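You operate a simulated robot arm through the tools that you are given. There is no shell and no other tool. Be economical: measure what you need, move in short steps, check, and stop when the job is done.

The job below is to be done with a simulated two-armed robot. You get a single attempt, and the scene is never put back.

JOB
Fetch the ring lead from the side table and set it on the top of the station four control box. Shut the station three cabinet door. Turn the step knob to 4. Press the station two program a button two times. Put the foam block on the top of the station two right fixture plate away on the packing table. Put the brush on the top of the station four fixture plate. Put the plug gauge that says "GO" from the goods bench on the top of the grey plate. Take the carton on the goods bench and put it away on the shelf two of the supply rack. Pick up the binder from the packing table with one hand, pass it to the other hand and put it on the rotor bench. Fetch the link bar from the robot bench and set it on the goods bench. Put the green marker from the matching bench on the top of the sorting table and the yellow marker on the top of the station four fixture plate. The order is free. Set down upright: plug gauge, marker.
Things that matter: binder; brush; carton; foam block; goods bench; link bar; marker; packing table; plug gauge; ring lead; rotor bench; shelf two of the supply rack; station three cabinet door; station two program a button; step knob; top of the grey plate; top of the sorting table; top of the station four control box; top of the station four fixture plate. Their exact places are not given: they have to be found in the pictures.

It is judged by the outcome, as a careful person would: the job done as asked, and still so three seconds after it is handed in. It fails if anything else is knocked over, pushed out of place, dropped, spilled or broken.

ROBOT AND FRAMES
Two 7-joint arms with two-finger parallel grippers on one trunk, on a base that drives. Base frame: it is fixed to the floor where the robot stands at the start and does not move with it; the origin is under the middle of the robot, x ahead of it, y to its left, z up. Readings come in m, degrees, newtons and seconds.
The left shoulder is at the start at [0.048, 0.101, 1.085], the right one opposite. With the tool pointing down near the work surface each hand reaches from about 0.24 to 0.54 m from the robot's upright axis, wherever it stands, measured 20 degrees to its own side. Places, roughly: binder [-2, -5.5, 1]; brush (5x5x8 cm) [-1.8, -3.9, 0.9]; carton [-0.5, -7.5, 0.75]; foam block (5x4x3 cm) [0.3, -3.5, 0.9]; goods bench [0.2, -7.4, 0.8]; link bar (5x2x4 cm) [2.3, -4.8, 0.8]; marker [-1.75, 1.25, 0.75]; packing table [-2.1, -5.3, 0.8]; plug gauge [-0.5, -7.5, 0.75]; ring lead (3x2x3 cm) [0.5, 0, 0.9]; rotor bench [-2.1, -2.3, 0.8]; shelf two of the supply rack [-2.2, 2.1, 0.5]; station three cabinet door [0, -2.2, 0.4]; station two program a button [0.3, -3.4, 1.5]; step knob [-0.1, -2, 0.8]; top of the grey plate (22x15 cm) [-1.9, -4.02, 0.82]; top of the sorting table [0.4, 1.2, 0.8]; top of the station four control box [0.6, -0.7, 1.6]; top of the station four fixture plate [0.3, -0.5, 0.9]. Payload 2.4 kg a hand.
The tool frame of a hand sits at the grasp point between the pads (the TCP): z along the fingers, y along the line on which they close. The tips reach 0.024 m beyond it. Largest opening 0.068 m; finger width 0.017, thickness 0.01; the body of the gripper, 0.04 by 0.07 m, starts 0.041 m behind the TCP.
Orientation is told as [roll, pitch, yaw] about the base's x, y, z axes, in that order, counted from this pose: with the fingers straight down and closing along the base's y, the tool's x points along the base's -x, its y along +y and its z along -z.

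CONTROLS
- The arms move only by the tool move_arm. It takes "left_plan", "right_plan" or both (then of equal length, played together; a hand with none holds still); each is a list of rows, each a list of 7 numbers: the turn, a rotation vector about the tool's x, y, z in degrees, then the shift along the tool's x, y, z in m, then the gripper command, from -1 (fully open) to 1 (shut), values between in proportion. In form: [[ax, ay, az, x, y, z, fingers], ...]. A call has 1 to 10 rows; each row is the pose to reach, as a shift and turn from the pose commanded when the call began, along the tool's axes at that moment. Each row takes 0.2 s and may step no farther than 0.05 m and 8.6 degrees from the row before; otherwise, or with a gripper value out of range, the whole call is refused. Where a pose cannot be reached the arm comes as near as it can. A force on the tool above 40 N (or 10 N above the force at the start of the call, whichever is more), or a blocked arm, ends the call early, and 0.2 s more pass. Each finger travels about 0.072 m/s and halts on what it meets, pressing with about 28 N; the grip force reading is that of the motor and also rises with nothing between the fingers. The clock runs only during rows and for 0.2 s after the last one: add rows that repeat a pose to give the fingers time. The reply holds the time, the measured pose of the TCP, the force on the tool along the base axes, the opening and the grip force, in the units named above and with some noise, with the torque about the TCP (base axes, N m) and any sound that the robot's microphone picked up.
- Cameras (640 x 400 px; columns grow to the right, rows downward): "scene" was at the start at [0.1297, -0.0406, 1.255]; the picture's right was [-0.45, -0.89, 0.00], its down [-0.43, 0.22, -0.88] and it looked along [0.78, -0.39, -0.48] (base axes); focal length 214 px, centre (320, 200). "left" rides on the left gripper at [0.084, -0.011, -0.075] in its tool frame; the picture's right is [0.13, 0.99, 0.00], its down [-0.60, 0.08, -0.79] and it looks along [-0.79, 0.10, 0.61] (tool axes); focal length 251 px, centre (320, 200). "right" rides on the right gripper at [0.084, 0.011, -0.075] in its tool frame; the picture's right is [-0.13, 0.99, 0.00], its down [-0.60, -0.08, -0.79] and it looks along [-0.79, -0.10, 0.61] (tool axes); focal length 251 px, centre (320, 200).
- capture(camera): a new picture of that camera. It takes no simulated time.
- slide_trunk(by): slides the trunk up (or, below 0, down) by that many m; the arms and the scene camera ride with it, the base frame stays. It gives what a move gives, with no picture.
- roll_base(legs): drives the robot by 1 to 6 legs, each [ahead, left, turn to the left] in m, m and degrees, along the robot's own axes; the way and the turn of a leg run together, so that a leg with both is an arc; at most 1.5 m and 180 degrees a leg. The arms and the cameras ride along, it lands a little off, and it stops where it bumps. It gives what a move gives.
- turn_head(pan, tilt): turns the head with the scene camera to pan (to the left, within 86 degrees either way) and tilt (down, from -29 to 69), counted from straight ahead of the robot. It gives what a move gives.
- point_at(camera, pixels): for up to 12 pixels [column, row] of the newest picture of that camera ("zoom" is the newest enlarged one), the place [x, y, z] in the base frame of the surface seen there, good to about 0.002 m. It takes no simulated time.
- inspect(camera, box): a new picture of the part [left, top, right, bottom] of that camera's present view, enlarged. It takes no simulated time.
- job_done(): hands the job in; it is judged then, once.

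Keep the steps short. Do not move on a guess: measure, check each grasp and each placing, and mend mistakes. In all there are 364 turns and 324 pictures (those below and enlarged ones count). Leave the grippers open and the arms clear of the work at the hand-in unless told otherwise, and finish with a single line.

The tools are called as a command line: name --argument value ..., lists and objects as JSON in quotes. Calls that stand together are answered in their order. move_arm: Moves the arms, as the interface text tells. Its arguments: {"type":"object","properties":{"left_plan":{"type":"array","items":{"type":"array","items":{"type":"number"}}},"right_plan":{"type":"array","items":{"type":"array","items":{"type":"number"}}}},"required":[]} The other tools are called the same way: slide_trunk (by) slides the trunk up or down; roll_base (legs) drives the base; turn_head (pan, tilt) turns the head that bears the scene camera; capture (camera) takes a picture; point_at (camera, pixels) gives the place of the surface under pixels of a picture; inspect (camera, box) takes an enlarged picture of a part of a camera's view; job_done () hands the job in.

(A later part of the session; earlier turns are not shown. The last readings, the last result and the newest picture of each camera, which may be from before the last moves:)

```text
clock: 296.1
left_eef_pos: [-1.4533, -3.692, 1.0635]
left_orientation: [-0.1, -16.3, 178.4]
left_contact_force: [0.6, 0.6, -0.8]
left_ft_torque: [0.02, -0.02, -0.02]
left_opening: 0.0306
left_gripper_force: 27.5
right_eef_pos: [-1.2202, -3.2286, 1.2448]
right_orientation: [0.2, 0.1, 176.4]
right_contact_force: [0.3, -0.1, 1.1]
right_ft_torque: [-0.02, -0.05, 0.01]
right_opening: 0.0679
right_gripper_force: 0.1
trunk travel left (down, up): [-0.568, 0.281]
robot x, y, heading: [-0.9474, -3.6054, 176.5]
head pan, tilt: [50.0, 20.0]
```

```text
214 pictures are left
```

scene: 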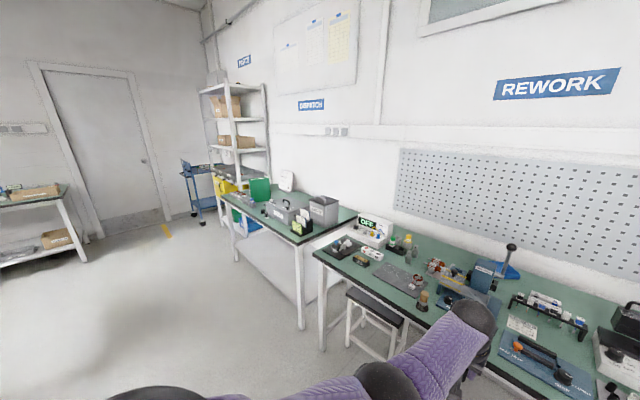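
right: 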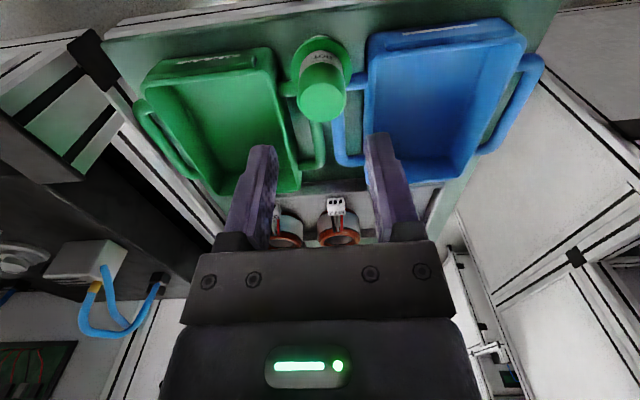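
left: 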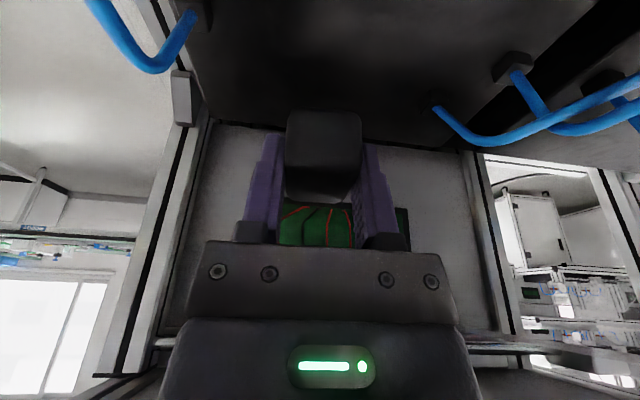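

roll_base --legs '[[0, 0, 3.6], [0, 1.4, 0], [0, 0.25, 0]]'

turn_head --pan 0 --tilt 25

capture --camera "scene"

```text
clock: 305.0
left_eef_pos: [-1.427, -5.3924, 1.0635]
left_orientation: [-0.1, -16.3, -177.1]
left_contact_force: [0.0, -0.1, -0.5]
left_ft_torque: [-0.01, 0.02, 0.02]
left_opening: 0.0306
left_gripper_force: 28.1
right_eef_pos: [-1.2316, -4.9113, 1.2468]
right_orientation: [0.0, 0.2, -179.0]
right_contact_force: [-0.1, -0.2, 0.4]
right_ft_torque: [0.02, 0.01, -0.01]
right_opening: 0.0679
right_gripper_force: 0.1
trunk travel left (down, up): [-0.568, 0.281]
robot x, y, heading: [-0.9279, -5.2673, -179.1]
head pan, tilt: [50.0, 20.0]
```

```text
clock: 306.2
left_eef_pos: [-1.4262, -5.3924, 1.0632]
left_orientation: [-0.1, -16.3, -177.0]
left_contact_force: [0.5, -0.3, -0.4]
left_ft_torque: [0.0, 0.02, -0.01]
left_opening: 0.0305
left_gripper_force: 27.7
right_eef_pos: [-1.2319, -4.9107, 1.2454]
right_orientation: [0.1, 0.2, -179.1]
right_contact_force: [0.5, 0.9, -0.7]
right_ft_torque: [0.0, -0.01, 0.03]
right_opening: 0.068
right_gripper_force: 0.0
trunk travel left (down, up): [-0.568, 0.281]
robot x, y, heading: [-0.9299, -5.2706, -179.0]
head pan, tilt: [0.0, 25.0]
```

```text
213 pictures are left
```

scene: 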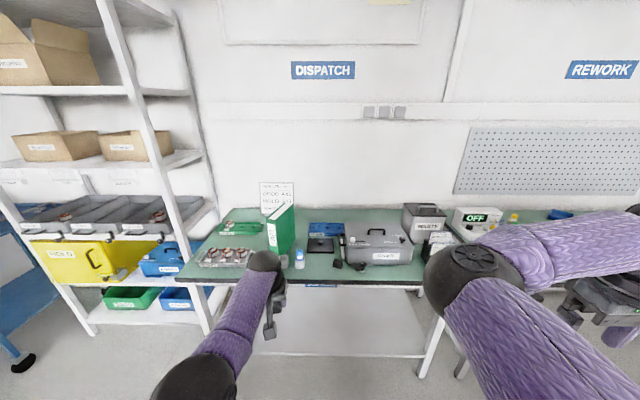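

inspect --camera "scene" --box '[180, 170, 460, 300]'

point_at --camera "zoom" --pixels '[[220, 130], [240, 90], [262, 110], [235, 180], [262, 65], [290, 200], [340, 215], [400, 230], [160, 230], [330, 160], [330, 245], [240, 230]]'

```text
2.29 times, centred on (320, 235) of scene
```

zoom: 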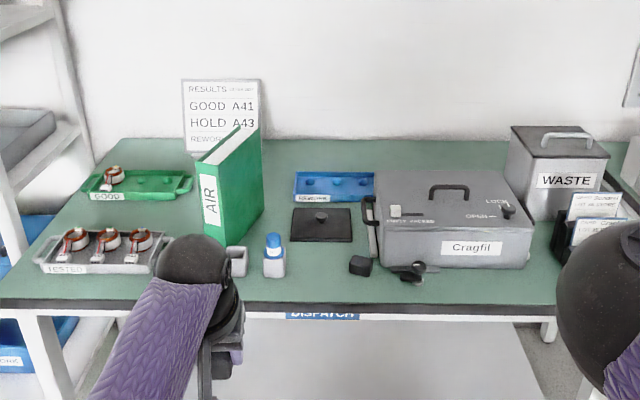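

```text
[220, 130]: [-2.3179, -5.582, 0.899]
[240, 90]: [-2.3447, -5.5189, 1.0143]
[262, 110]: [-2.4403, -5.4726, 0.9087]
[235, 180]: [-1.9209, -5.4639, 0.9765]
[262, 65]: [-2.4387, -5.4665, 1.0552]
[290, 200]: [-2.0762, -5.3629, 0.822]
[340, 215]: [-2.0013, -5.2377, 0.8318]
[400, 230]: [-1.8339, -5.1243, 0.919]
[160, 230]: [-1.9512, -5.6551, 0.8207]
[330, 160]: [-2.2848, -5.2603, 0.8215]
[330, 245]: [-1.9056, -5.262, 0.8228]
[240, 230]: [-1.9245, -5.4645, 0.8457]
```

point_at --camera "zoom" --pixels '[[274, 240], [262, 265], [286, 265], [350, 262], [372, 262], [310, 270], [300, 300], [400, 270], [236, 262], [310, 240], [322, 285], [280, 285]]'

slide_trunk --by -0.13

roll_base --legs '[[0, -0.08, -1], [0.4, 0, 0]]'

capture --camera "left"

```text
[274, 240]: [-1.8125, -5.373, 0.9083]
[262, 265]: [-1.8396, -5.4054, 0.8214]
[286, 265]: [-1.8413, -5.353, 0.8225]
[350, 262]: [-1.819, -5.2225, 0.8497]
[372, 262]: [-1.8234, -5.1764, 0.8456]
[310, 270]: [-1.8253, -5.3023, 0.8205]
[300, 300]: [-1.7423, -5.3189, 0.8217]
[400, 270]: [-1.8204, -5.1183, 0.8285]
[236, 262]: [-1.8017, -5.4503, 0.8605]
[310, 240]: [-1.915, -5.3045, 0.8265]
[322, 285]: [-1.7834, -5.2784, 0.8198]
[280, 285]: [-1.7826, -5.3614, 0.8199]
```

```text
clock: 307.8
left_eef_pos: [-1.426, -5.3923, 0.933]
left_orientation: [-0.1, -16.4, -177.1]
left_contact_force: [-0.8, 0.4, -0.9]
left_ft_torque: [-0.01, 0.03, 0.0]
left_opening: 0.0304
left_gripper_force: 28.2
right_eef_pos: [-1.2322, -4.9107, 1.1154]
right_orientation: [0.2, 0.1, -179.1]
right_contact_force: [-0.2, 1.0, 0.0]
right_ft_torque: [0.02, -0.01, 0.0]
right_opening: 0.0678
right_gripper_force: 0.1
trunk travel left (down, up): [-0.438, 0.411]
robot x, y, heading: [-0.9314, -5.2678, -179.5]
head pan, tilt: [0.0, 25.0]
```

```text
clock: 310.9
left_eef_pos: [-1.8261, -5.3089, 0.932]
left_orientation: [-0.1, -16.3, -177.6]
left_contact_force: [0.1, -1.0, 0.0]
left_ft_torque: [-0.03, 0.01, 0.01]
left_opening: 0.0308
left_gripper_force: 27.9
right_eef_pos: [-1.6275, -4.8301, 1.1154]
right_orientation: [0.2, 0.1, -179.6]
right_contact_force: [0.0, 0.4, 0.4]
right_ft_torque: [0.0, 0.0, 0.0]
right_opening: 0.0679
right_gripper_force: 0.0
trunk travel left (down, up): [-0.438, 0.411]
robot x, y, heading: [-1.3299, -5.1875, -179.3]
head pan, tilt: [0.0, 25.0]
```

```text
211 pictures are left
```

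left: 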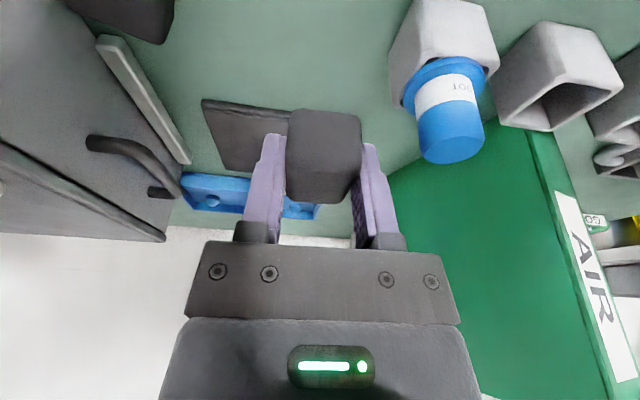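

Lower over the free spot (-1.82, -5.29).

move_arm --left_plan '[[0, 0, 0, 0, -0.01, 0, 1], [0, 0, 0, 0, -0.018, 0, 1]]'

slide_trunk --by -0.078

capture --camera "left"

```text
clock: 311.5
left_eef_pos: [-1.827, -5.2918, 0.9334]
left_orientation: [-0.2, -16.4, -177.5]
left_contact_force: [0.9, -0.5, 0.1]
left_ft_torque: [-0.04, -0.02, 0.02]
left_opening: 0.031
left_gripper_force: 27.9
right_eef_pos: [-1.6266, -4.8297, 1.1164]
right_orientation: [0.1, 0.0, -179.6]
right_contact_force: [0.1, 0.3, 0.4]
right_ft_torque: [0.02, -0.04, 0.0]
right_opening: 0.068
right_gripper_force: 0.0
trunk travel left (down, up): [-0.438, 0.411]
robot x, y, heading: [-1.3338, -5.1894, -179.4]
head pan, tilt: [0.0, 25.0]
```

```text
clock: 312.7
left_eef_pos: [-1.8262, -5.2917, 0.855]
left_orientation: [0.0, -16.4, -177.5]
left_contact_force: [0.0, -0.4, -0.4]
left_ft_torque: [0.01, 0.01, 0.01]
left_opening: 0.0305
left_gripper_force: 28.1
right_eef_pos: [-1.6268, -4.8295, 1.0382]
right_orientation: [0.1, 0.2, -179.7]
right_contact_force: [-0.8, 0.2, 0.4]
right_ft_torque: [-0.03, 0.01, 0.04]
right_opening: 0.0684
right_gripper_force: 0.2
trunk travel left (down, up): [-0.36, 0.489]
robot x, y, heading: [-1.3305, -5.1893, -179.4]
head pan, tilt: [0.0, 25.0]
```

```text
210 pictures are left
```

left: 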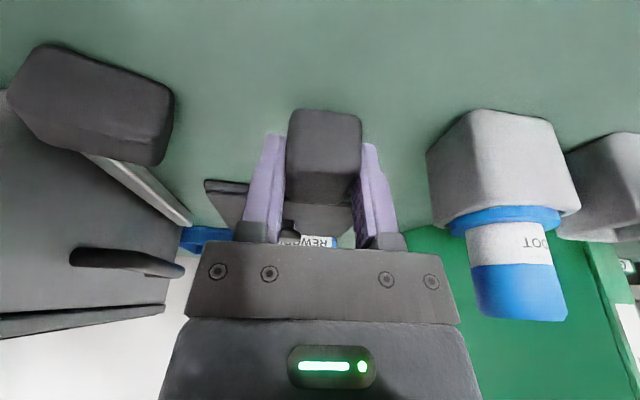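

slide_trunk --by -0.006

move_arm --left_plan '[[0, 0, 0, 0, 0, 0, 0.2], [0, 0, 0, 0, 0, 0, -0.2], [0, 0, 0, 0, 0, 0, -0.4], [0, 0, 0, 0, 0, 0, -0.4]]'

slide_trunk --by 0.12

capture --camera "left"

```text
clock: 313.2
left_eef_pos: [-1.8268, -5.2907, 0.8488]
left_orientation: [-0.2, -16.4, -177.5]
left_contact_force: [-0.9, 0.4, 0.4]
left_ft_torque: [0.02, 0.0, 0.0]
left_opening: 0.0307
left_gripper_force: 27.5
right_eef_pos: [-1.6272, -4.8302, 1.0316]
right_orientation: [0.1, 0.2, -179.5]
right_contact_force: [-0.6, 0.2, 0.2]
right_ft_torque: [0.01, 0.0, 0.01]
right_opening: 0.0682
right_gripper_force: 0.1
trunk travel left (down, up): [-0.354, 0.495]
robot x, y, heading: [-1.3319, -5.1897, -179.6]
head pan, tilt: [0.0, 25.0]
```

```text
clock: 314.2
left_eef_pos: [-1.8269, -5.2906, 0.8495]
left_orientation: [-0.2, -16.3, -177.6]
left_contact_force: [-0.5, -0.7, -0.4]
left_ft_torque: [0.02, 0.03, 0.01]
left_opening: 0.0476
left_gripper_force: 0.0
right_eef_pos: [-1.6267, -4.8301, 1.0322]
right_orientation: [0.1, 0.1, -179.6]
right_contact_force: [-0.1, 0.0, -0.8]
right_ft_torque: [-0.01, -0.02, -0.02]
right_opening: 0.0682
right_gripper_force: 0.1
trunk travel left (down, up): [-0.354, 0.495]
robot x, y, heading: [-1.3317, -5.1877, -179.6]
head pan, tilt: [0.0, 25.0]
```

```text
clock: 315.7
left_eef_pos: [-1.8272, -5.2903, 0.9676]
left_orientation: [-0.1, -16.3, -177.5]
left_contact_force: [0.7, 0.0, 0.0]
left_ft_torque: [-0.02, -0.04, 0.01]
left_opening: 0.0475
left_gripper_force: 0.0
right_eef_pos: [-1.6272, -4.83, 1.1504]
right_orientation: [0.1, 0.1, -179.6]
right_contact_force: [0.3, -0.2, -0.6]
right_ft_torque: [-0.02, 0.02, 0.0]
right_opening: 0.068
right_gripper_force: 0.1
trunk travel left (down, up): [-0.474, 0.375]
robot x, y, heading: [-1.3305, -5.1875, -179.6]
head pan, tilt: [0.0, 25.0]
```

```text
209 pictures are left
```

left: 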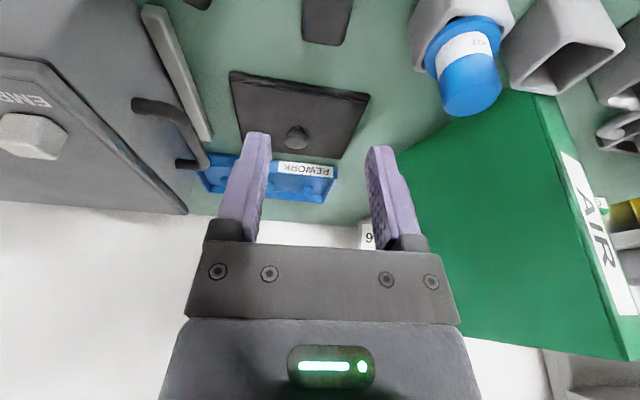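

Foam is placed. Now measure the binder.

turn_head --pan 12 --tilt 35

inspect --camera "scene" --box '[220, 110, 420, 270]'

```text
clock: 316.4
left_eef_pos: [-1.8258, -5.2906, 0.9698]
left_orientation: [-0.1, -16.4, -177.6]
left_contact_force: [0.1, 0.5, 0.5]
left_ft_torque: [0.03, 0.03, 0.0]
left_opening: 0.0477
left_gripper_force: 0.2
right_eef_pos: [-1.6271, -4.8289, 1.1513]
right_orientation: [0.1, 0.2, -179.6]
right_contact_force: [-0.5, 0.4, 0.6]
right_ft_torque: [-0.02, -0.02, 0.03]
right_opening: 0.068
right_gripper_force: 0.0
trunk travel left (down, up): [-0.474, 0.375]
robot x, y, heading: [-1.3292, -5.1885, -179.5]
head pan, tilt: [12.0, 35.0]
```

```text
2.50 times, centred on (320, 190) of scene
```

zoom: 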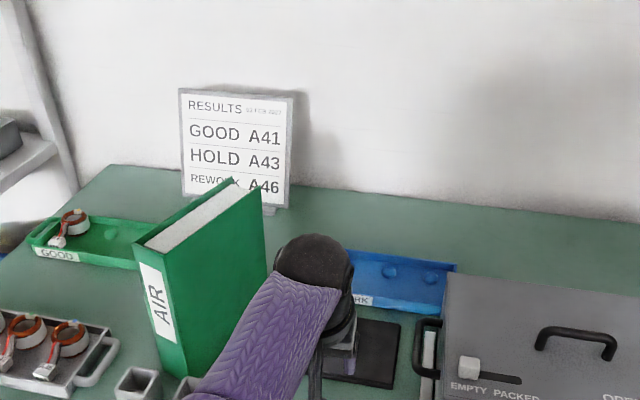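

point_at --camera "zoom" --pixels '[[140, 238], [172, 255], [230, 182], [262, 190], [185, 225], [155, 300], [185, 350], [200, 270], [250, 230], [150, 250], [168, 260], [200, 205]]'

```text
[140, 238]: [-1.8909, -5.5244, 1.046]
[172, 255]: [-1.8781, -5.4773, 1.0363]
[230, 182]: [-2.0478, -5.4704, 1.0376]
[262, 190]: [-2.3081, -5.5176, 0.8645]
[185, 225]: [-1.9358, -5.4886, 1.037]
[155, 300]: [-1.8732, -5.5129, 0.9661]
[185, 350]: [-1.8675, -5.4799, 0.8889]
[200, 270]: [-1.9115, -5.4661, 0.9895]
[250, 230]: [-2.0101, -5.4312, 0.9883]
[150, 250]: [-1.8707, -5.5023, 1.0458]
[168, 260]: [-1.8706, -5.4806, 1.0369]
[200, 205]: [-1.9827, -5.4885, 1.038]
```

Binder: spine at (-1.878, -5.501), length axis rotated 19°, thickness 49 mm, top z 1.04. Raise, straighten and yaw the left hand to match.

slide_trunk --by 0.14

move_arm --left_plan '[[0.6, 3.3, 4.4, 0, 0, 0, -1], [1.2, 6.6, 8.8, 0, 0, 0, -1], [1.9, 9.8, 13.1, 0, 0, 0, -1], [2.5, 13.1, 17.4, 0.01, 0, 0, -1], [3.1, 16.4, 21.8, 0.02, 0, 0, -1], [3.1, 16.4, 21.8, 0.02, 0, 0, -1]]'

```text
clock: 318.1
left_eef_pos: [-1.8256, -5.2908, 1.109]
left_orientation: [0.0, -16.3, -177.5]
left_contact_force: [-1.2, 0.6, 0.0]
left_ft_torque: [0.0, -0.01, 0.01]
left_opening: 0.0475
left_gripper_force: 0.0
right_eef_pos: [-1.6267, -4.8295, 1.2902]
right_orientation: [0.1, 0.1, -179.6]
right_contact_force: [-0.1, 0.3, -0.2]
right_ft_torque: [0.0, 0.0, 0.02]
right_opening: 0.0681
right_gripper_force: 0.1
trunk travel left (down, up): [-0.614, 0.235]
robot x, y, heading: [-1.3269, -5.1901, -179.5]
head pan, tilt: [12.0, 35.0]
```

```text
clock: 319.5
left_eef_pos: [-1.791, -5.2907, 1.1076]
left_orientation: [-0.1, 0.3, 160.4]
left_contact_force: [0.1, 0.0, 0.4]
left_ft_torque: [0.03, 0.03, 0.01]
left_opening: 0.068
left_gripper_force: 0.1
left hand out of reach, approached as far as the arm can: row 2, 3, 4, 5, 6
right_eef_pos: [-1.6268, -4.83, 1.2911]
right_orientation: [0.2, 0.2, -179.6]
right_contact_force: [0.4, 0.8, -0.5]
right_ft_torque: [0.01, 0.04, 0.01]
right_opening: 0.068
right_gripper_force: 0.0
trunk travel left (down, up): [-0.614, 0.235]
robot x, y, heading: [-1.3294, -5.1897, -179.5]
head pan, tilt: [12.0, 35.0]
```

roll_base --legs '[[0, 0.185, 0], [0.14, 0, 0]]'

capture --camera "left"

point_at --camera "left" --pixels '[[320, 60], [320, 80], [320, 100], [280, 100], [360, 100], [320, 120]]'

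```text
clock: 322.0
left_eef_pos: [-1.9327, -5.4759, 1.1076]
left_orientation: [-0.1, 0.2, 160.5]
left_contact_force: [0.3, 0.1, 0.4]
left_ft_torque: [-0.02, -0.01, 0.0]
left_opening: 0.0682
left_gripper_force: 0.1
right_eef_pos: [-1.7691, -5.016, 1.2915]
right_orientation: [0.1, 0.2, -179.6]
right_contact_force: [-1.2, 0.5, 0.2]
right_ft_torque: [0.03, 0.0, 0.03]
right_opening: 0.068
right_gripper_force: 0.0
trunk travel left (down, up): [-0.614, 0.235]
robot x, y, heading: [-1.4691, -5.3723, -179.6]
head pan, tilt: [12.0, 35.0]
```

```text
207 pictures are left
```

left: 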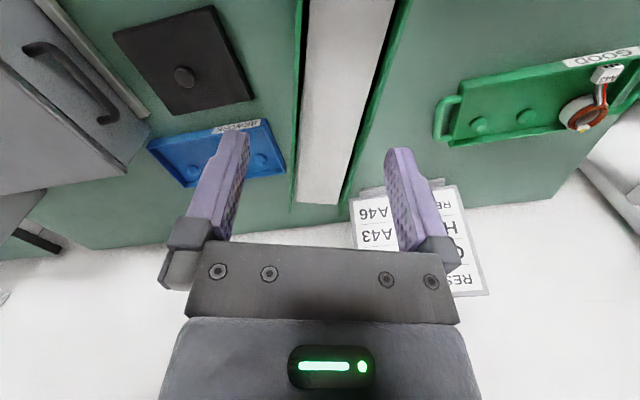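

```text
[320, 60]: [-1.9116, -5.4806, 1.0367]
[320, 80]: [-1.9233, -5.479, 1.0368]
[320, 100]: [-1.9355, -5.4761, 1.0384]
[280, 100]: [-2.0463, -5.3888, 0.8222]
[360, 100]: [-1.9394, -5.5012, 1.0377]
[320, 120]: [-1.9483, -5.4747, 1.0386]
```

Well aligned in yaw; shift 1 cm in tool y and lower with the trunk.

move_arm --left_plan '[[0, 0, 0, -0.01, 0.005, 0, -1], [0, 0, 0, -0.012, 0.01, 0, -1], [0, 0, 0, -0.012, 0.01, 0, -1]]'

slide_trunk --by -0.045

capture --camera "left"

```text
clock: 322.8
left_eef_pos: [-1.9333, -5.4829, 1.1122]
left_orientation: [-0.1, 0.1, 160.6]
left_contact_force: [0.0, -0.8, 0.7]
left_ft_torque: [-0.02, -0.03, 0.02]
left_opening: 0.0679
left_gripper_force: 0.1
left hand out of reach, approached as far as the arm can: row 1, 2, 3
right_eef_pos: [-1.7684, -5.0148, 1.2914]
right_orientation: [0.0, 0.1, -179.6]
right_contact_force: [-0.7, -0.3, -0.1]
right_ft_torque: [0.0, 0.0, -0.03]
right_opening: 0.0682
right_gripper_force: 0.1
trunk travel left (down, up): [-0.614, 0.235]
robot x, y, heading: [-1.4695, -5.3758, -179.6]
head pan, tilt: [12.0, 35.0]
```

```text
clock: 323.7
left_eef_pos: [-1.9348, -5.4833, 1.0658]
left_orientation: [-0.1, 0.2, 160.5]
left_contact_force: [0.3, 0.0, -0.6]
left_ft_torque: [0.02, 0.04, -0.01]
left_opening: 0.068
left_gripper_force: 0.1
right_eef_pos: [-1.7671, -5.0152, 1.2456]
right_orientation: [0.2, 0.1, -179.6]
right_contact_force: [-0.2, 0.6, 0.3]
right_ft_torque: [-0.01, 0.01, 0.0]
right_opening: 0.0678
right_gripper_force: 0.1
trunk travel left (down, up): [-0.569, 0.28]
robot x, y, heading: [-1.4737, -5.3709, -179.8]
head pan, tilt: [12.0, 35.0]
```

```text
206 pictures are left
```

left: 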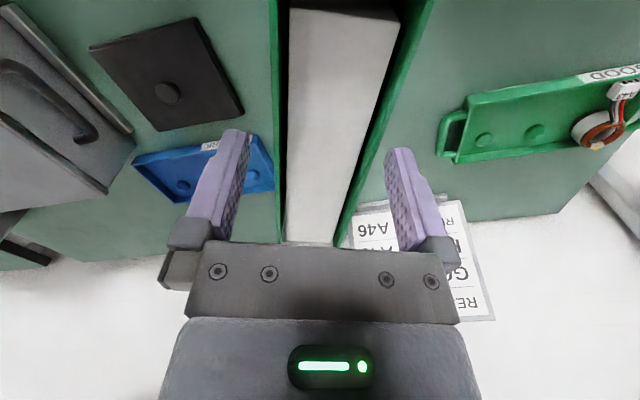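

slide_trunk --by -0.054

move_arm --left_plan '[[0, 0, 0, 0, 0, 0, 1], [0, 0, 0, 0, 0, 0, 1], [0, 0, 0, 0, 0, 0, 1]]'

slide_trunk --by 0.08

capture --camera "left"

capture --camera "scene"

```text
clock: 324.6
left_eef_pos: [-1.9338, -5.4833, 1.0113]
left_orientation: [-0.1, 0.2, 160.4]
left_contact_force: [-0.2, 0.1, -0.9]
left_ft_torque: [0.0, 0.02, 0.01]
left_opening: 0.068
left_gripper_force: 0.1
right_eef_pos: [-1.7664, -5.0153, 1.1924]
right_orientation: [0.2, 0.1, -179.6]
right_contact_force: [-0.3, 0.5, 0.9]
right_ft_torque: [0.01, 0.02, 0.01]
right_opening: 0.068
right_gripper_force: 0.1
trunk travel left (down, up): [-0.515, 0.334]
robot x, y, heading: [-1.4697, -5.3771, -179.6]
head pan, tilt: [12.0, 35.0]
```

```text
clock: 325.4
left_eef_pos: [-1.9345, -5.4841, 1.0116]
left_orientation: [-0.1, 0.2, 160.5]
left_contact_force: [-0.4, -3.0, 0.5]
left_ft_torque: [-0.19, 0.1, 0.05]
left_opening: 0.052
left_gripper_force: 28.3
right_eef_pos: [-1.7673, -5.0149, 1.1931]
right_orientation: [0.1, 0.0, -179.6]
right_contact_force: [-0.7, 1.1, 0.2]
right_ft_torque: [-0.02, -0.02, 0.04]
right_opening: 0.0681
right_gripper_force: 0.0
trunk travel left (down, up): [-0.515, 0.334]
robot x, y, heading: [-1.4744, -5.374, -179.2]
head pan, tilt: [12.0, 35.0]
```

```text
clock: 326.6
left_eef_pos: [-1.935, -5.483, 1.091]
left_orientation: [0.0, 0.3, 160.5]
left_contact_force: [0.1, -0.1, -5.8]
left_ft_torque: [-0.06, -0.15, 0.0]
left_opening: 0.0519
left_gripper_force: 27.8
right_eef_pos: [-1.768, -5.0157, 1.2713]
right_orientation: [0.1, 0.2, -179.5]
right_contact_force: [-0.5, 0.2, -0.1]
right_ft_torque: [0.01, 0.01, -0.02]
right_opening: 0.0682
right_gripper_force: 0.1
trunk travel left (down, up): [-0.595, 0.254]
robot x, y, heading: [-1.4719, -5.3727, -179.6]
head pan, tilt: [12.0, 35.0]
```

```text
205 pictures are left
```

left: 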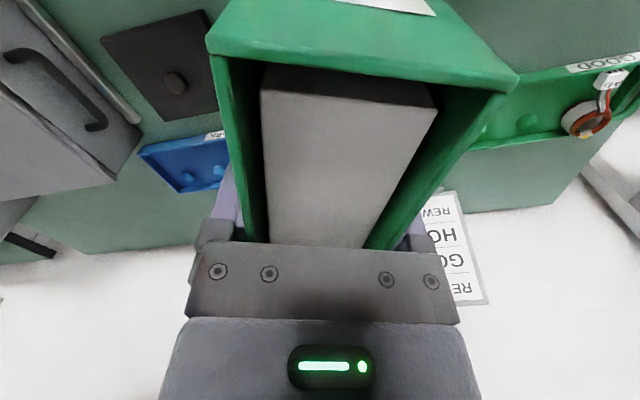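

```text
204 pictures are left
```

scene: 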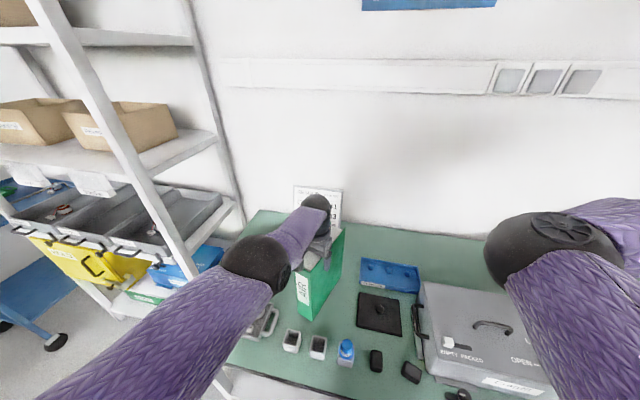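

Binder is held (5.8 N). Raise further, back off into the aisle.

slide_trunk --by 0.08

roll_base --legs '[[-0.6, 0, 0]]'

capture --camera "scene"

```text
clock: 327.8
left_eef_pos: [-1.9338, -5.4834, 1.1712]
left_orientation: [-0.1, 0.1, 160.5]
left_contact_force: [-0.7, 0.2, -6.6]
left_ft_torque: [-0.08, -0.17, -0.01]
left_opening: 0.0518
left_gripper_force: 27.9
right_eef_pos: [-1.7677, -5.0162, 1.3517]
right_orientation: [0.1, 0.3, -179.6]
right_contact_force: [0.9, -0.8, 0.0]
right_ft_torque: [-0.01, 0.0, 0.03]
right_opening: 0.0683
right_gripper_force: 0.1
trunk travel left (down, up): [-0.675, 0.174]
robot x, y, heading: [-1.4747, -5.3717, -179.3]
head pan, tilt: [12.0, 35.0]
```

```text
clock: 331.1
left_eef_pos: [-1.3351, -5.479, 1.1715]
left_orientation: [-0.1, 0.0, 160.9]
left_contact_force: [0.9, 0.4, -6.5]
left_ft_torque: [-0.06, -0.16, 0.01]
left_opening: 0.052
left_gripper_force: 28.1
right_eef_pos: [-1.1711, -5.01, 1.3525]
right_orientation: [0.0, 0.1, -179.2]
right_contact_force: [0.0, 0.5, 0.2]
right_ft_torque: [-0.01, 0.01, 0.01]
right_opening: 0.0679
right_gripper_force: 0.0
trunk travel left (down, up): [-0.675, 0.174]
robot x, y, heading: [-0.8745, -5.3679, -179.0]
head pan, tilt: [12.0, 35.0]
```

```text
203 pictures are left
```

scene: 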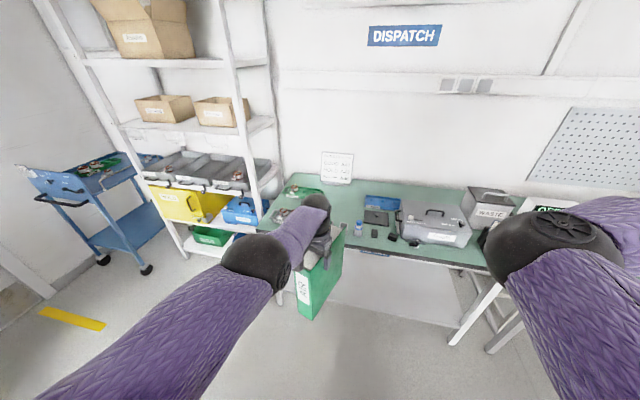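

Next prepare the hand-over: pitch the empty right hand to point forward (10 rows), well away from the binder.

move_arm --right_plan '[[0, -8.5, 0, -0.013, 0.0, 0.02, -1], [0, -17, 0, -0.026, 0.0, 0.04, -1], [0, -25.5, 0, -0.039, 0.0, 0.06, -1], [0, -34, 0, -0.052, 0.01, 0.08, -1], [0, -42.5, 0, -0.065, 0.015, 0.1, -1], [0, -51, 0, -0.078, 0.02, 0.12, -1], [0, -59.5, 0, -0.091, 0.025, 0.14, -1], [0, -68, 0, -0.104, 0.03, 0.16, -1], [0, -76.5, 0, -0.117, 0.035, 0.18, -1], [0, -85, 0, -0.13, 0.04, 0.2, -1]]'

move_arm --left_plan '[[0, 0, -7.5, 0, -0.012, 0, 1], [0, 0, -15, 0, -0.024, 0, 1], [0, 0, -22.5, 0, -0.036, 0, 1], [0, 0, -30, 0, -0.048, 0, 1], [0, 0, -37.5, 0, -0.06, 0, 1], [0, 0, -45, 0, -0.072, 0, 1]]'

turn_head --pan 0 --tilt 40

capture --camera "scene"

```text
clock: 333.3
left_eef_pos: [-1.3354, -5.4787, 1.1714]
left_orientation: [0.0, 0.0, 160.9]
left_contact_force: [0.6, 0.3, -5.0]
left_ft_torque: [-0.04, -0.14, 0.0]
left_opening: 0.0519
left_gripper_force: 28.0
right_eef_pos: [-1.2897, -4.9976, 1.2222]
right_orientation: [2.0, -83.9, 180.0]
right_contact_force: [0.2, -0.6, 0.2]
right_ft_torque: [-0.04, -0.02, -0.02]
right_opening: 0.0683
right_gripper_force: 0.0
right hand out of reach, approached as far as the arm can: row 9, 10
trunk travel left (down, up): [-0.675, 0.174]
robot x, y, heading: [-0.8751, -5.3659, -179.3]
head pan, tilt: [12.0, 35.0]
```

```text
clock: 334.7
left_eef_pos: [-1.319, -5.4111, 1.1701]
left_orientation: [0.2, 0.1, -153.9]
left_contact_force: [1.1, 0.3, -5.8]
left_ft_torque: [0.07, -0.16, 0.02]
left_opening: 0.052
left_gripper_force: 27.5
left hand out of reach, approached as far as the arm can: row 3, 4, 5, 6
right_eef_pos: [-1.2896, -4.9984, 1.2207]
right_orientation: [2.2, -83.8, 179.8]
right_contact_force: [-0.4, -0.1, -0.2]
right_ft_torque: [0.01, 0.01, 0.03]
right_opening: 0.068
right_gripper_force: 0.1
trunk travel left (down, up): [-0.675, 0.174]
robot x, y, heading: [-0.8763, -5.3672, -179.6]
head pan, tilt: [12.0, 35.0]
```

```text
clock: 335.5
left_eef_pos: [-1.3186, -5.4104, 1.1705]
left_orientation: [0.1, 0.1, -154.2]
left_contact_force: [0.8, -0.3, -5.9]
left_ft_torque: [0.1, -0.15, -0.02]
left_opening: 0.0519
left_gripper_force: 28.4
right_eef_pos: [-1.2891, -4.9985, 1.2212]
right_orientation: [2.0, -83.7, 179.9]
right_contact_force: [0.0, 0.6, -0.1]
right_ft_torque: [0.0, -0.01, -0.01]
right_opening: 0.0679
right_gripper_force: 0.0
trunk travel left (down, up): [-0.675, 0.174]
robot x, y, heading: [-0.8728, -5.3672, -179.4]
head pan, tilt: [0.0, 40.0]
```

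```text
202 pictures are left
```

scene: 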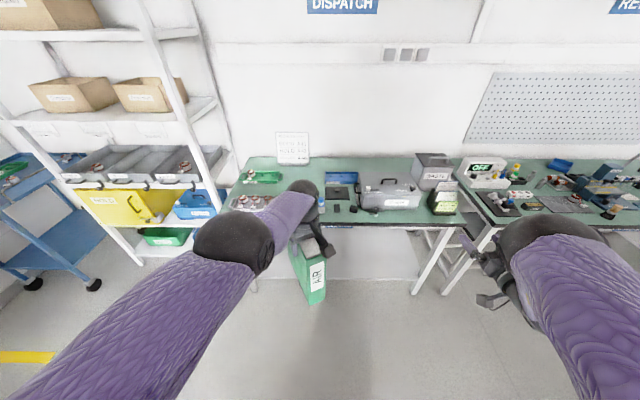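

The hand-over works better with the binder sideways. I turn the left hand another 45° and yaw the right hand to point left.

move_arm --left_plan '[[0, 0, -7.5, 0, 0, 0, 1], [0, 0, -15, 0, 0, 0, 1], [0, 0, -22.5, 0, 0, 0, 1], [0, 0, -30, 0, 0, 0, 1], [0, 0, -37.5, 0, 0, 0, 1], [0, 0, -45, 0, 0, 0, 1], [0, 0, -45, 0, 0, 0, 1]]'

move_arm --right_plan '[[-7, -0.6, 0, 0, 0, 0, -1], [-14, -1.2, 0, 0, 0, 0, -1], [-21, -1.8, 0, 0, 0, 0, -1], [-28, -2.4, 0, 0, 0, 0, -1], [-35, -3, 0, 0, 0, 0, -1], [-42, -3.6, 0, 0, 0, 0, -1], [-49, -4.2, 0, 0, 0, 0, -1], [-56, -4.8, 0, 0, 0, 0, -1], [-63, -5, 0, 0, 0, 0, -1], [-70, -5, 0, 0, 0, 0, -1]]'

capture --camera "scene"

```text
clock: 337.1
left_eef_pos: [-1.3191, -5.4091, 1.1696]
left_orientation: [0.0, 0.0, -109.0]
left_contact_force: [0.2, 0.5, -5.3]
left_ft_torque: [0.15, -0.05, 0.0]
left_opening: 0.0519
left_gripper_force: 27.6
right_eef_pos: [-1.2898, -4.9983, 1.2219]
right_orientation: [2.1, -83.7, 179.8]
right_contact_force: [0.1, 0.8, 0.8]
right_ft_torque: [0.01, -0.02, 0.0]
right_opening: 0.068
right_gripper_force: 0.1
trunk travel left (down, up): [-0.675, 0.174]
robot x, y, heading: [-0.8733, -5.3707, -179.2]
head pan, tilt: [0.0, 40.0]
```

```text
clock: 339.3
left_eef_pos: [-1.3175, -5.4099, 1.1695]
left_orientation: [0.1, 0.0, -109.1]
left_contact_force: [0.5, 0.0, -5.9]
left_ft_torque: [0.15, -0.08, -0.04]
left_opening: 0.052
left_gripper_force: 28.2
right_eef_pos: [-1.2193, -5.0619, 1.2331]
right_orientation: [134.0, -87.0, 114.5]
right_contact_force: [-0.1, 0.2, 0.2]
right_ft_torque: [-0.01, -0.03, 0.0]
right_opening: 0.0681
right_gripper_force: 0.0
right hand out of reach, approached as far as the arm can: row 6, 7, 8, 9, 10
trunk travel left (down, up): [-0.675, 0.174]
robot x, y, heading: [-0.872, -5.3687, -179.3]
head pan, tilt: [0.0, 40.0]
```

```text
201 pictures are left
```

scene: 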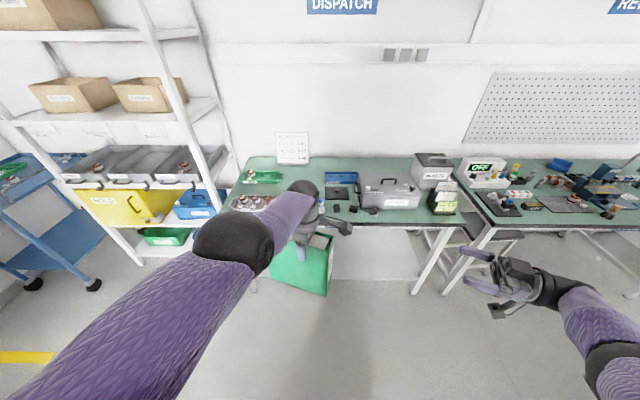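

inspect --camera "scene" --box '[260, 200, 380, 300]'

point_at --camera "zoom" --pixels '[[340, 240], [345, 300], [360, 180], [375, 200], [300, 220], [200, 250], [362, 240], [372, 300]]'

capture --camera "right"

```text
4.00 times, centred on (320, 250) of scene
```

zoom: 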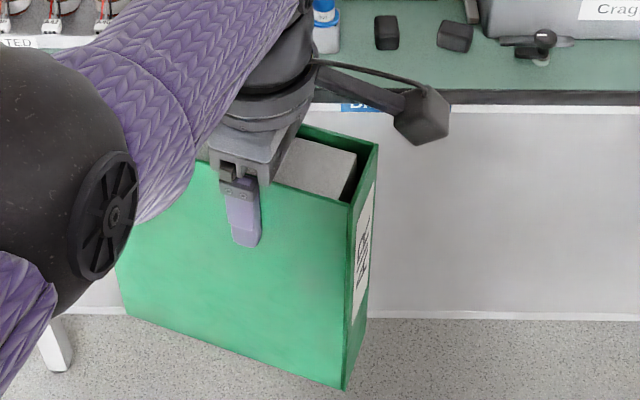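

```text
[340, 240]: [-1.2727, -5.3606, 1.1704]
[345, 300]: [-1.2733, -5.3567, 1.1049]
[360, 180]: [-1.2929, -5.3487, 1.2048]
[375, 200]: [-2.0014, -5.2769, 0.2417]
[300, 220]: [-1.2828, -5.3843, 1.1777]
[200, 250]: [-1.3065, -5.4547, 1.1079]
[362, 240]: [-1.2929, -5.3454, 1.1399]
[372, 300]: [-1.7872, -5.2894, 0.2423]
```

```text
199 pictures are left
```

right: 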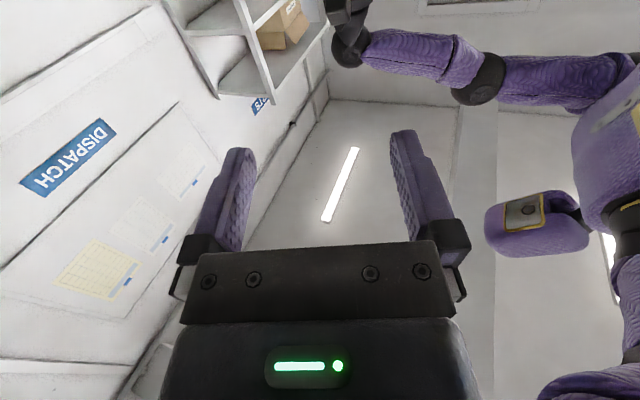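

Binder spine centre at about (-1.296, -5.348). Bring the right hand toward a pre-grasp point in front of the spine, stepwise.

move_arm --right_plan '[[0, 0, 0, 0.03, 0.01, 0.03, -1], [0, 0, 0, 0.06, 0.03, 0.06, -1], [0, 0, 0, 0.09, 0.05, 0.08, -1], [0, 0, 0, 0.09, 0.07, 0.1, -1]]'

```text
clock: 340.3
left_eef_pos: [-1.3193, -5.4097, 1.1697]
left_orientation: [0.2, 0.1, -109.1]
left_contact_force: [0.4, -0.6, -6.8]
left_ft_torque: [0.14, -0.05, -0.01]
left_opening: 0.052
left_gripper_force: 28.6
right_eef_pos: [-1.2022, -5.1734, 1.1311]
right_orientation: [136.4, -87.0, 114.5]
right_contact_force: [0.9, 0.2, 0.7]
right_ft_torque: [0.0, 0.04, -0.01]
right_opening: 0.0683
right_gripper_force: 0.1
right hand out of reach, approached as far as the arm can: row 2, 3, 4
trunk travel left (down, up): [-0.675, 0.174]
robot x, y, heading: [-0.8734, -5.3653, -179.0]
head pan, tilt: [0.0, 40.0]
```

move_arm --right_plan '[[0, 0, 0, 0, 0.015, 0.035, -1], [0, 0, 0, 0, 0.03, 0.07, -1], [0, 0, 0, 0, 0.04, 0.1, -1], [0, 0, 0, 0, 0.04, 0.1, -1]]'

capture --camera "right"

capture --camera "scene"

```text
clock: 341.3
left_eef_pos: [-1.3184, -5.4094, 1.1706]
left_orientation: [0.1, 0.2, -109.0]
left_contact_force: [-0.1, 0.7, -6.5]
left_ft_torque: [0.13, -0.07, 0.01]
left_opening: 0.052
left_gripper_force: 28.3
right_eef_pos: [-1.2164, -5.2693, 1.1029]
right_orientation: [136.2, -86.9, 114.6]
right_contact_force: [0.0, 0.0, -0.8]
right_ft_torque: [0.05, -0.02, -0.02]
right_opening: 0.0679
right_gripper_force: 0.0
right hand out of reach, approached as far as the arm can: row 1, 2, 3, 4
trunk travel left (down, up): [-0.675, 0.174]
robot x, y, heading: [-0.8707, -5.3684, -179.1]
head pan, tilt: [0.0, 40.0]
```

```text
198 pictures are left
```

right: 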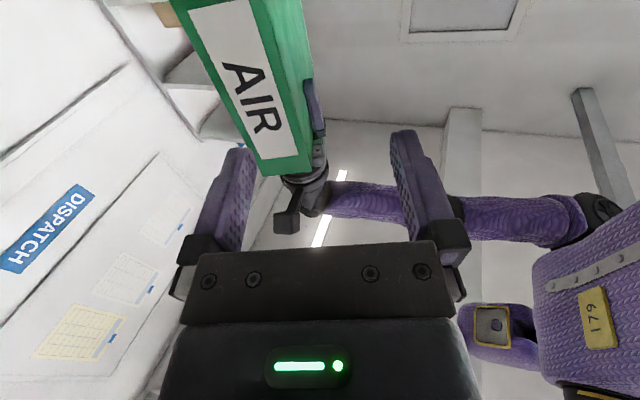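

```text
197 pictures are left
```

scene: 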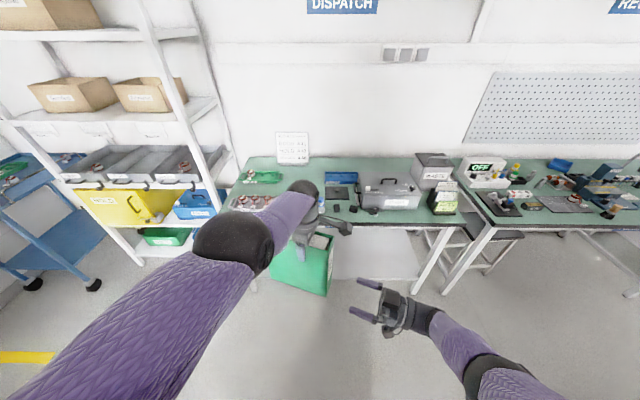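

Raise both hands about 6 cm relative to the shoulders for better right-arm reach.

move_arm --left_plan '[[0, 0, 0, 0, 0, -0.02, 1], [0, 0, 0, 0, 0, -0.04, 1], [0, 0, 0, 0, 0, -0.06, 1], [0, 0, 0, 0, 0, -0.06, 1], [0, 0, 0, 0, 0, -0.06, 1]]' --right_plan '[[0, 0, 0, -0.01, 0, 0, -1], [0, 0, 0, -0.03, 0, 0, -1], [0, 0, 0, -0.05, 0, 0, -1], [0, 0, 0, -0.06, -0.01, 0, -1], [0, 0, 0, -0.06, -0.02, 0, -1]]'

capture --camera "right"

```text
clock: 342.5
left_eef_pos: [-1.3304, -5.406, 1.2284]
left_orientation: [0.2, 0.1, -109.4]
left_contact_force: [-0.7, -0.1, -6.5]
left_ft_torque: [0.16, 0.01, 0.0]
left_opening: 0.0518
left_gripper_force: 28.2
left hand out of reach, approached as far as the arm can: row 1, 2, 3, 4, 5
right_eef_pos: [-1.2552, -5.2558, 1.1374]
right_orientation: [136.0, -86.8, 114.7]
right_contact_force: [0.2, -0.5, 0.4]
right_ft_torque: [0.0, -0.01, -0.03]
right_opening: 0.068
right_gripper_force: 0.0
right hand out of reach, approached as far as the arm can: row 1, 2, 3, 4, 5
trunk travel left (down, up): [-0.675, 0.174]
robot x, y, heading: [-0.8758, -5.3651, -179.2]
head pan, tilt: [0.0, 40.0]
```

```text
196 pictures are left
```

right: 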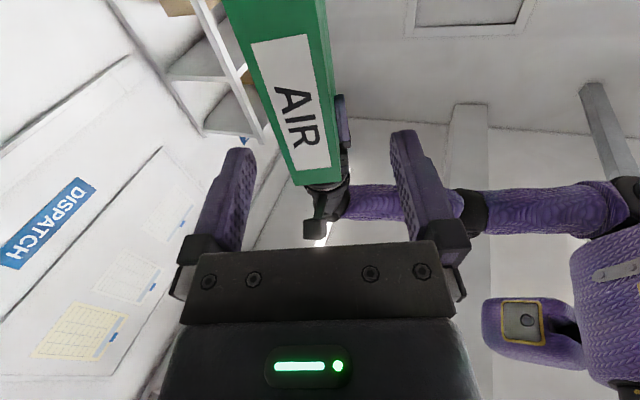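

point_at --camera "right" --pixels '[[285, 30], [295, 90], [310, 150], [262, 60], [328, 60], [285, 140], [333, 140], [245, 30], [325, 30]]'

```text
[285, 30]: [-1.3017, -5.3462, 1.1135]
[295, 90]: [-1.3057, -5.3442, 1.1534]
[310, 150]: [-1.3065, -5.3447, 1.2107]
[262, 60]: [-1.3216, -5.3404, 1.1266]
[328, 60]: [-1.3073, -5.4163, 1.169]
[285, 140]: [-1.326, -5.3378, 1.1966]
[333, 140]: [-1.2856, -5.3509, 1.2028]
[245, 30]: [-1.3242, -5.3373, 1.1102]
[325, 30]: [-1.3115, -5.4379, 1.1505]
```

move_arm --right_plan '[[0, 0, 0, 0, -0.006, 0.015, -1], [0, 0, 0, 0, -0.013, 0.03, -1], [0, 0, 0, 0, -0.013, 0.05, -1], [0, 0, 0, 0, -0.013, 0.05, -1]]'

capture --camera "right"

```text
clock: 343.5
left_eef_pos: [-1.3306, -5.406, 1.2279]
left_orientation: [0.1, 0.1, -109.0]
left_contact_force: [0.1, 0.5, -6.8]
left_ft_torque: [0.16, 0.0, 0.0]
left_opening: 0.0521
left_gripper_force: 28.1
right_eef_pos: [-1.2773, -5.2977, 1.1468]
right_orientation: [136.0, -86.9, 114.7]
right_contact_force: [0.8, -0.2, -0.4]
right_ft_torque: [-0.03, -0.01, 0.01]
right_opening: 0.0683
right_gripper_force: 0.0
right hand out of reach, approached as far as the arm can: row 2, 3, 4
trunk travel left (down, up): [-0.675, 0.174]
robot x, y, heading: [-0.8708, -5.3661, -179.0]
head pan, tilt: [0.0, 40.0]
```

```text
195 pictures are left
```

right: 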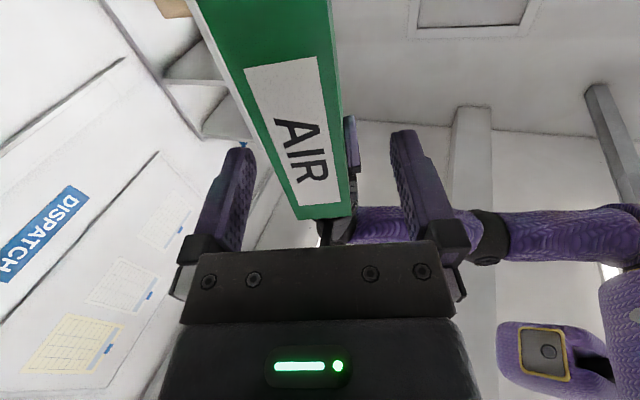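

move_arm --right_plan '[[0, 0, 0, 0, -0.008, 0.01, -1], [0, 0, 0, 0, -0.008, 0.025, -1], [0, 0, 0, 0, -0.008, 0.025, -1]]'

capture --camera "right"

```text
clock: 344.3
left_eef_pos: [-1.3307, -5.4067, 1.2276]
left_orientation: [0.2, 0.1, -109.1]
left_contact_force: [0.2, -0.2, -5.8]
left_ft_torque: [0.14, -0.01, 0.0]
left_opening: 0.0519
left_gripper_force: 28.0
right_eef_pos: [-1.2876, -5.3192, 1.1531]
right_orientation: [136.0, -86.8, 114.7]
right_contact_force: [0.3, -1.0, 0.4]
right_ft_torque: [0.02, 0.02, 0.0]
right_opening: 0.0677
right_gripper_force: 0.0
right hand out of reach, approached as far as the arm can: row 1, 2, 3
trunk travel left (down, up): [-0.675, 0.174]
robot x, y, heading: [-0.8748, -5.3677, -179.3]
head pan, tilt: [0.0, 40.0]
```

```text
194 pictures are left
```

right: 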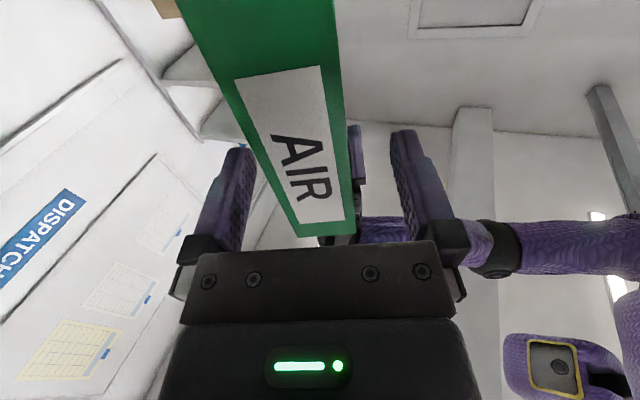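

move_arm --left_plan '[[0, 0, 0, 0, 0.0, 0.015, 1], [0, 0, 0, 0, 0.0, 0.03, 1], [0, 0, 0, 0, 0.0, 0.03, 1]]' --right_plan '[[0, 0, 0, 0, -0.005, 0, -1], [0, 0, 0, 0, -0.01, 0, -1], [0, 0, 0, 0, -0.01, 0, -1]]'

capture --camera "right"

```text
clock: 345.1
left_eef_pos: [-1.3285, -5.4085, 1.1985]
left_orientation: [0.1, 0.1, -109.0]
left_contact_force: [0.0, 0.2, -6.0]
left_ft_torque: [0.16, -0.05, 0.01]
left_opening: 0.052
left_gripper_force: 27.9
left hand out of reach, approached as far as the arm can: row 2
right_eef_pos: [-1.2905, -5.3188, 1.1561]
right_orientation: [135.1, -86.9, 115.5]
right_contact_force: [0.4, 0.6, 0.3]
right_ft_torque: [0.0, -0.01, -0.01]
right_opening: 0.0683
right_gripper_force: 0.1
right hand out of reach, approached as far as the arm can: row 1, 2, 3
trunk travel left (down, up): [-0.675, 0.174]
robot x, y, heading: [-0.8753, -5.3632, -179.4]
head pan, tilt: [0.0, 40.0]
```

```text
193 pictures are left
```

right: 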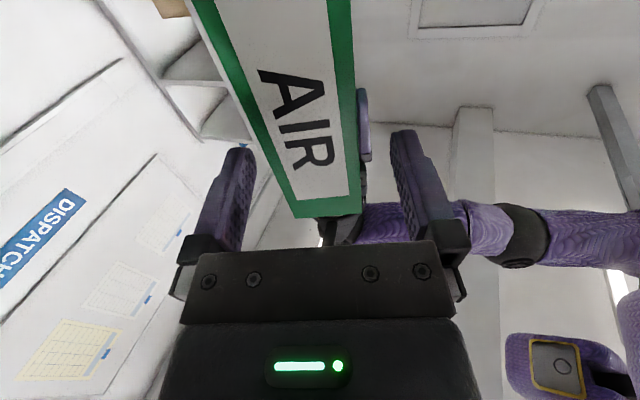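

move_arm --left_plan '[[0, 0, 0, 0, 0.003, 0, 1], [0, 0, 0, 0, 0.005, 0, 1], [0, 0, 0, 0, 0.005, 0, 1], [0, 0, 0, 0, 0.005, 0, 1]]' --right_plan '[[0, 0, 0, 0, 0, 0, -1], [0, 0, 0, 0, 0, 0.012, -1], [0, 0, 0, 0, 0, 0.025, -1], [0, 0, 0, 0, 0, 0.025, -1]]'

capture --camera "right"

```text
clock: 346.1
left_eef_pos: [-1.3246, -5.409, 1.1988]
left_orientation: [0.0, 0.1, -109.1]
left_contact_force: [-0.3, 0.1, -6.6]
left_ft_torque: [0.15, -0.06, -0.02]
left_opening: 0.0517
left_gripper_force: 28.2
right_eef_pos: [-1.2943, -5.343, 1.159]
right_orientation: [135.1, -86.8, 115.5]
right_contact_force: [0.3, 0.3, -0.4]
right_ft_torque: [0.0, 0.01, -0.01]
right_opening: 0.0679
right_gripper_force: 0.0
right hand out of reach, approached as far as the arm can: row 3, 4
trunk travel left (down, up): [-0.675, 0.174]
robot x, y, heading: [-0.8723, -5.3685, -179.5]
head pan, tilt: [0.0, 40.0]
```

```text
192 pictures are left
```

right: 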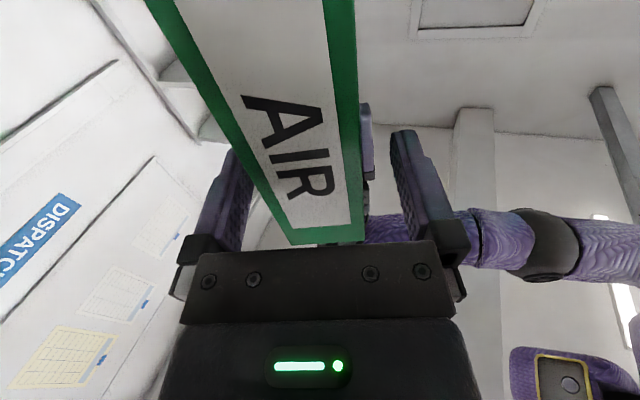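

move_arm --left_plan '[[0, 0, 0, 0, 0.003, 0, 1], [0, 0, 0, 0, 0.006, 0, 1], [0, 0, 0, 0, 0.006, 0, 1], [0, 0, 0, 0, 0.006, 0, 1]]' --right_plan '[[0, 0, 0, 0, 0, 0, -1], [0, 0, 0, 0, 0, 0, -1], [0, 0, 0, 0, 0, 0.01, -1], [0, 0, 0, 0, 0, 0.015, -1]]'

capture --camera "right"

inspect --camera "scene" --box '[240, 180, 400, 300]'

```text
clock: 347.1
left_eef_pos: [-1.3193, -5.4097, 1.1972]
left_orientation: [0.2, 0.0, -109.1]
left_contact_force: [-0.2, 0.8, -6.9]
left_ft_torque: [0.15, -0.05, 0.02]
left_opening: 0.052
left_gripper_force: 27.6
right_eef_pos: [-1.2979, -5.3549, 1.1621]
right_orientation: [135.9, -86.9, 114.7]
right_contact_force: [-0.7, -1.1, 0.8]
right_ft_torque: [0.0, 0.0, 0.01]
right_opening: 0.0681
right_gripper_force: 0.1
trunk travel left (down, up): [-0.675, 0.174]
robot x, y, heading: [-0.8743, -5.3711, -179.1]
head pan, tilt: [0.0, 40.0]
```

```text
191 pictures are left
```

right: 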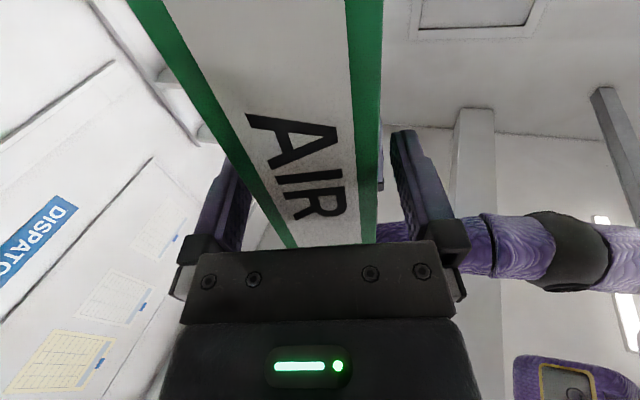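

```text
3.33 times, centred on (320, 240) of scene
```

zoom: 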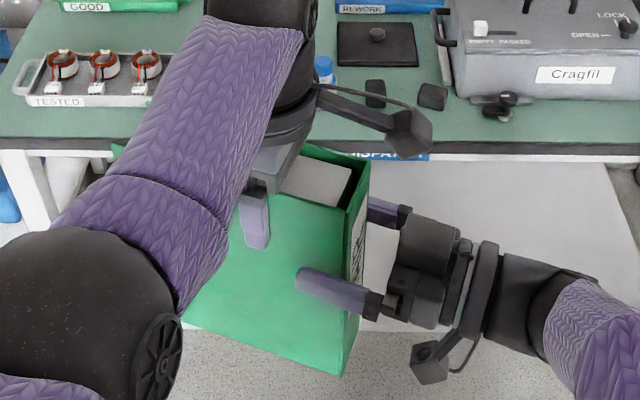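

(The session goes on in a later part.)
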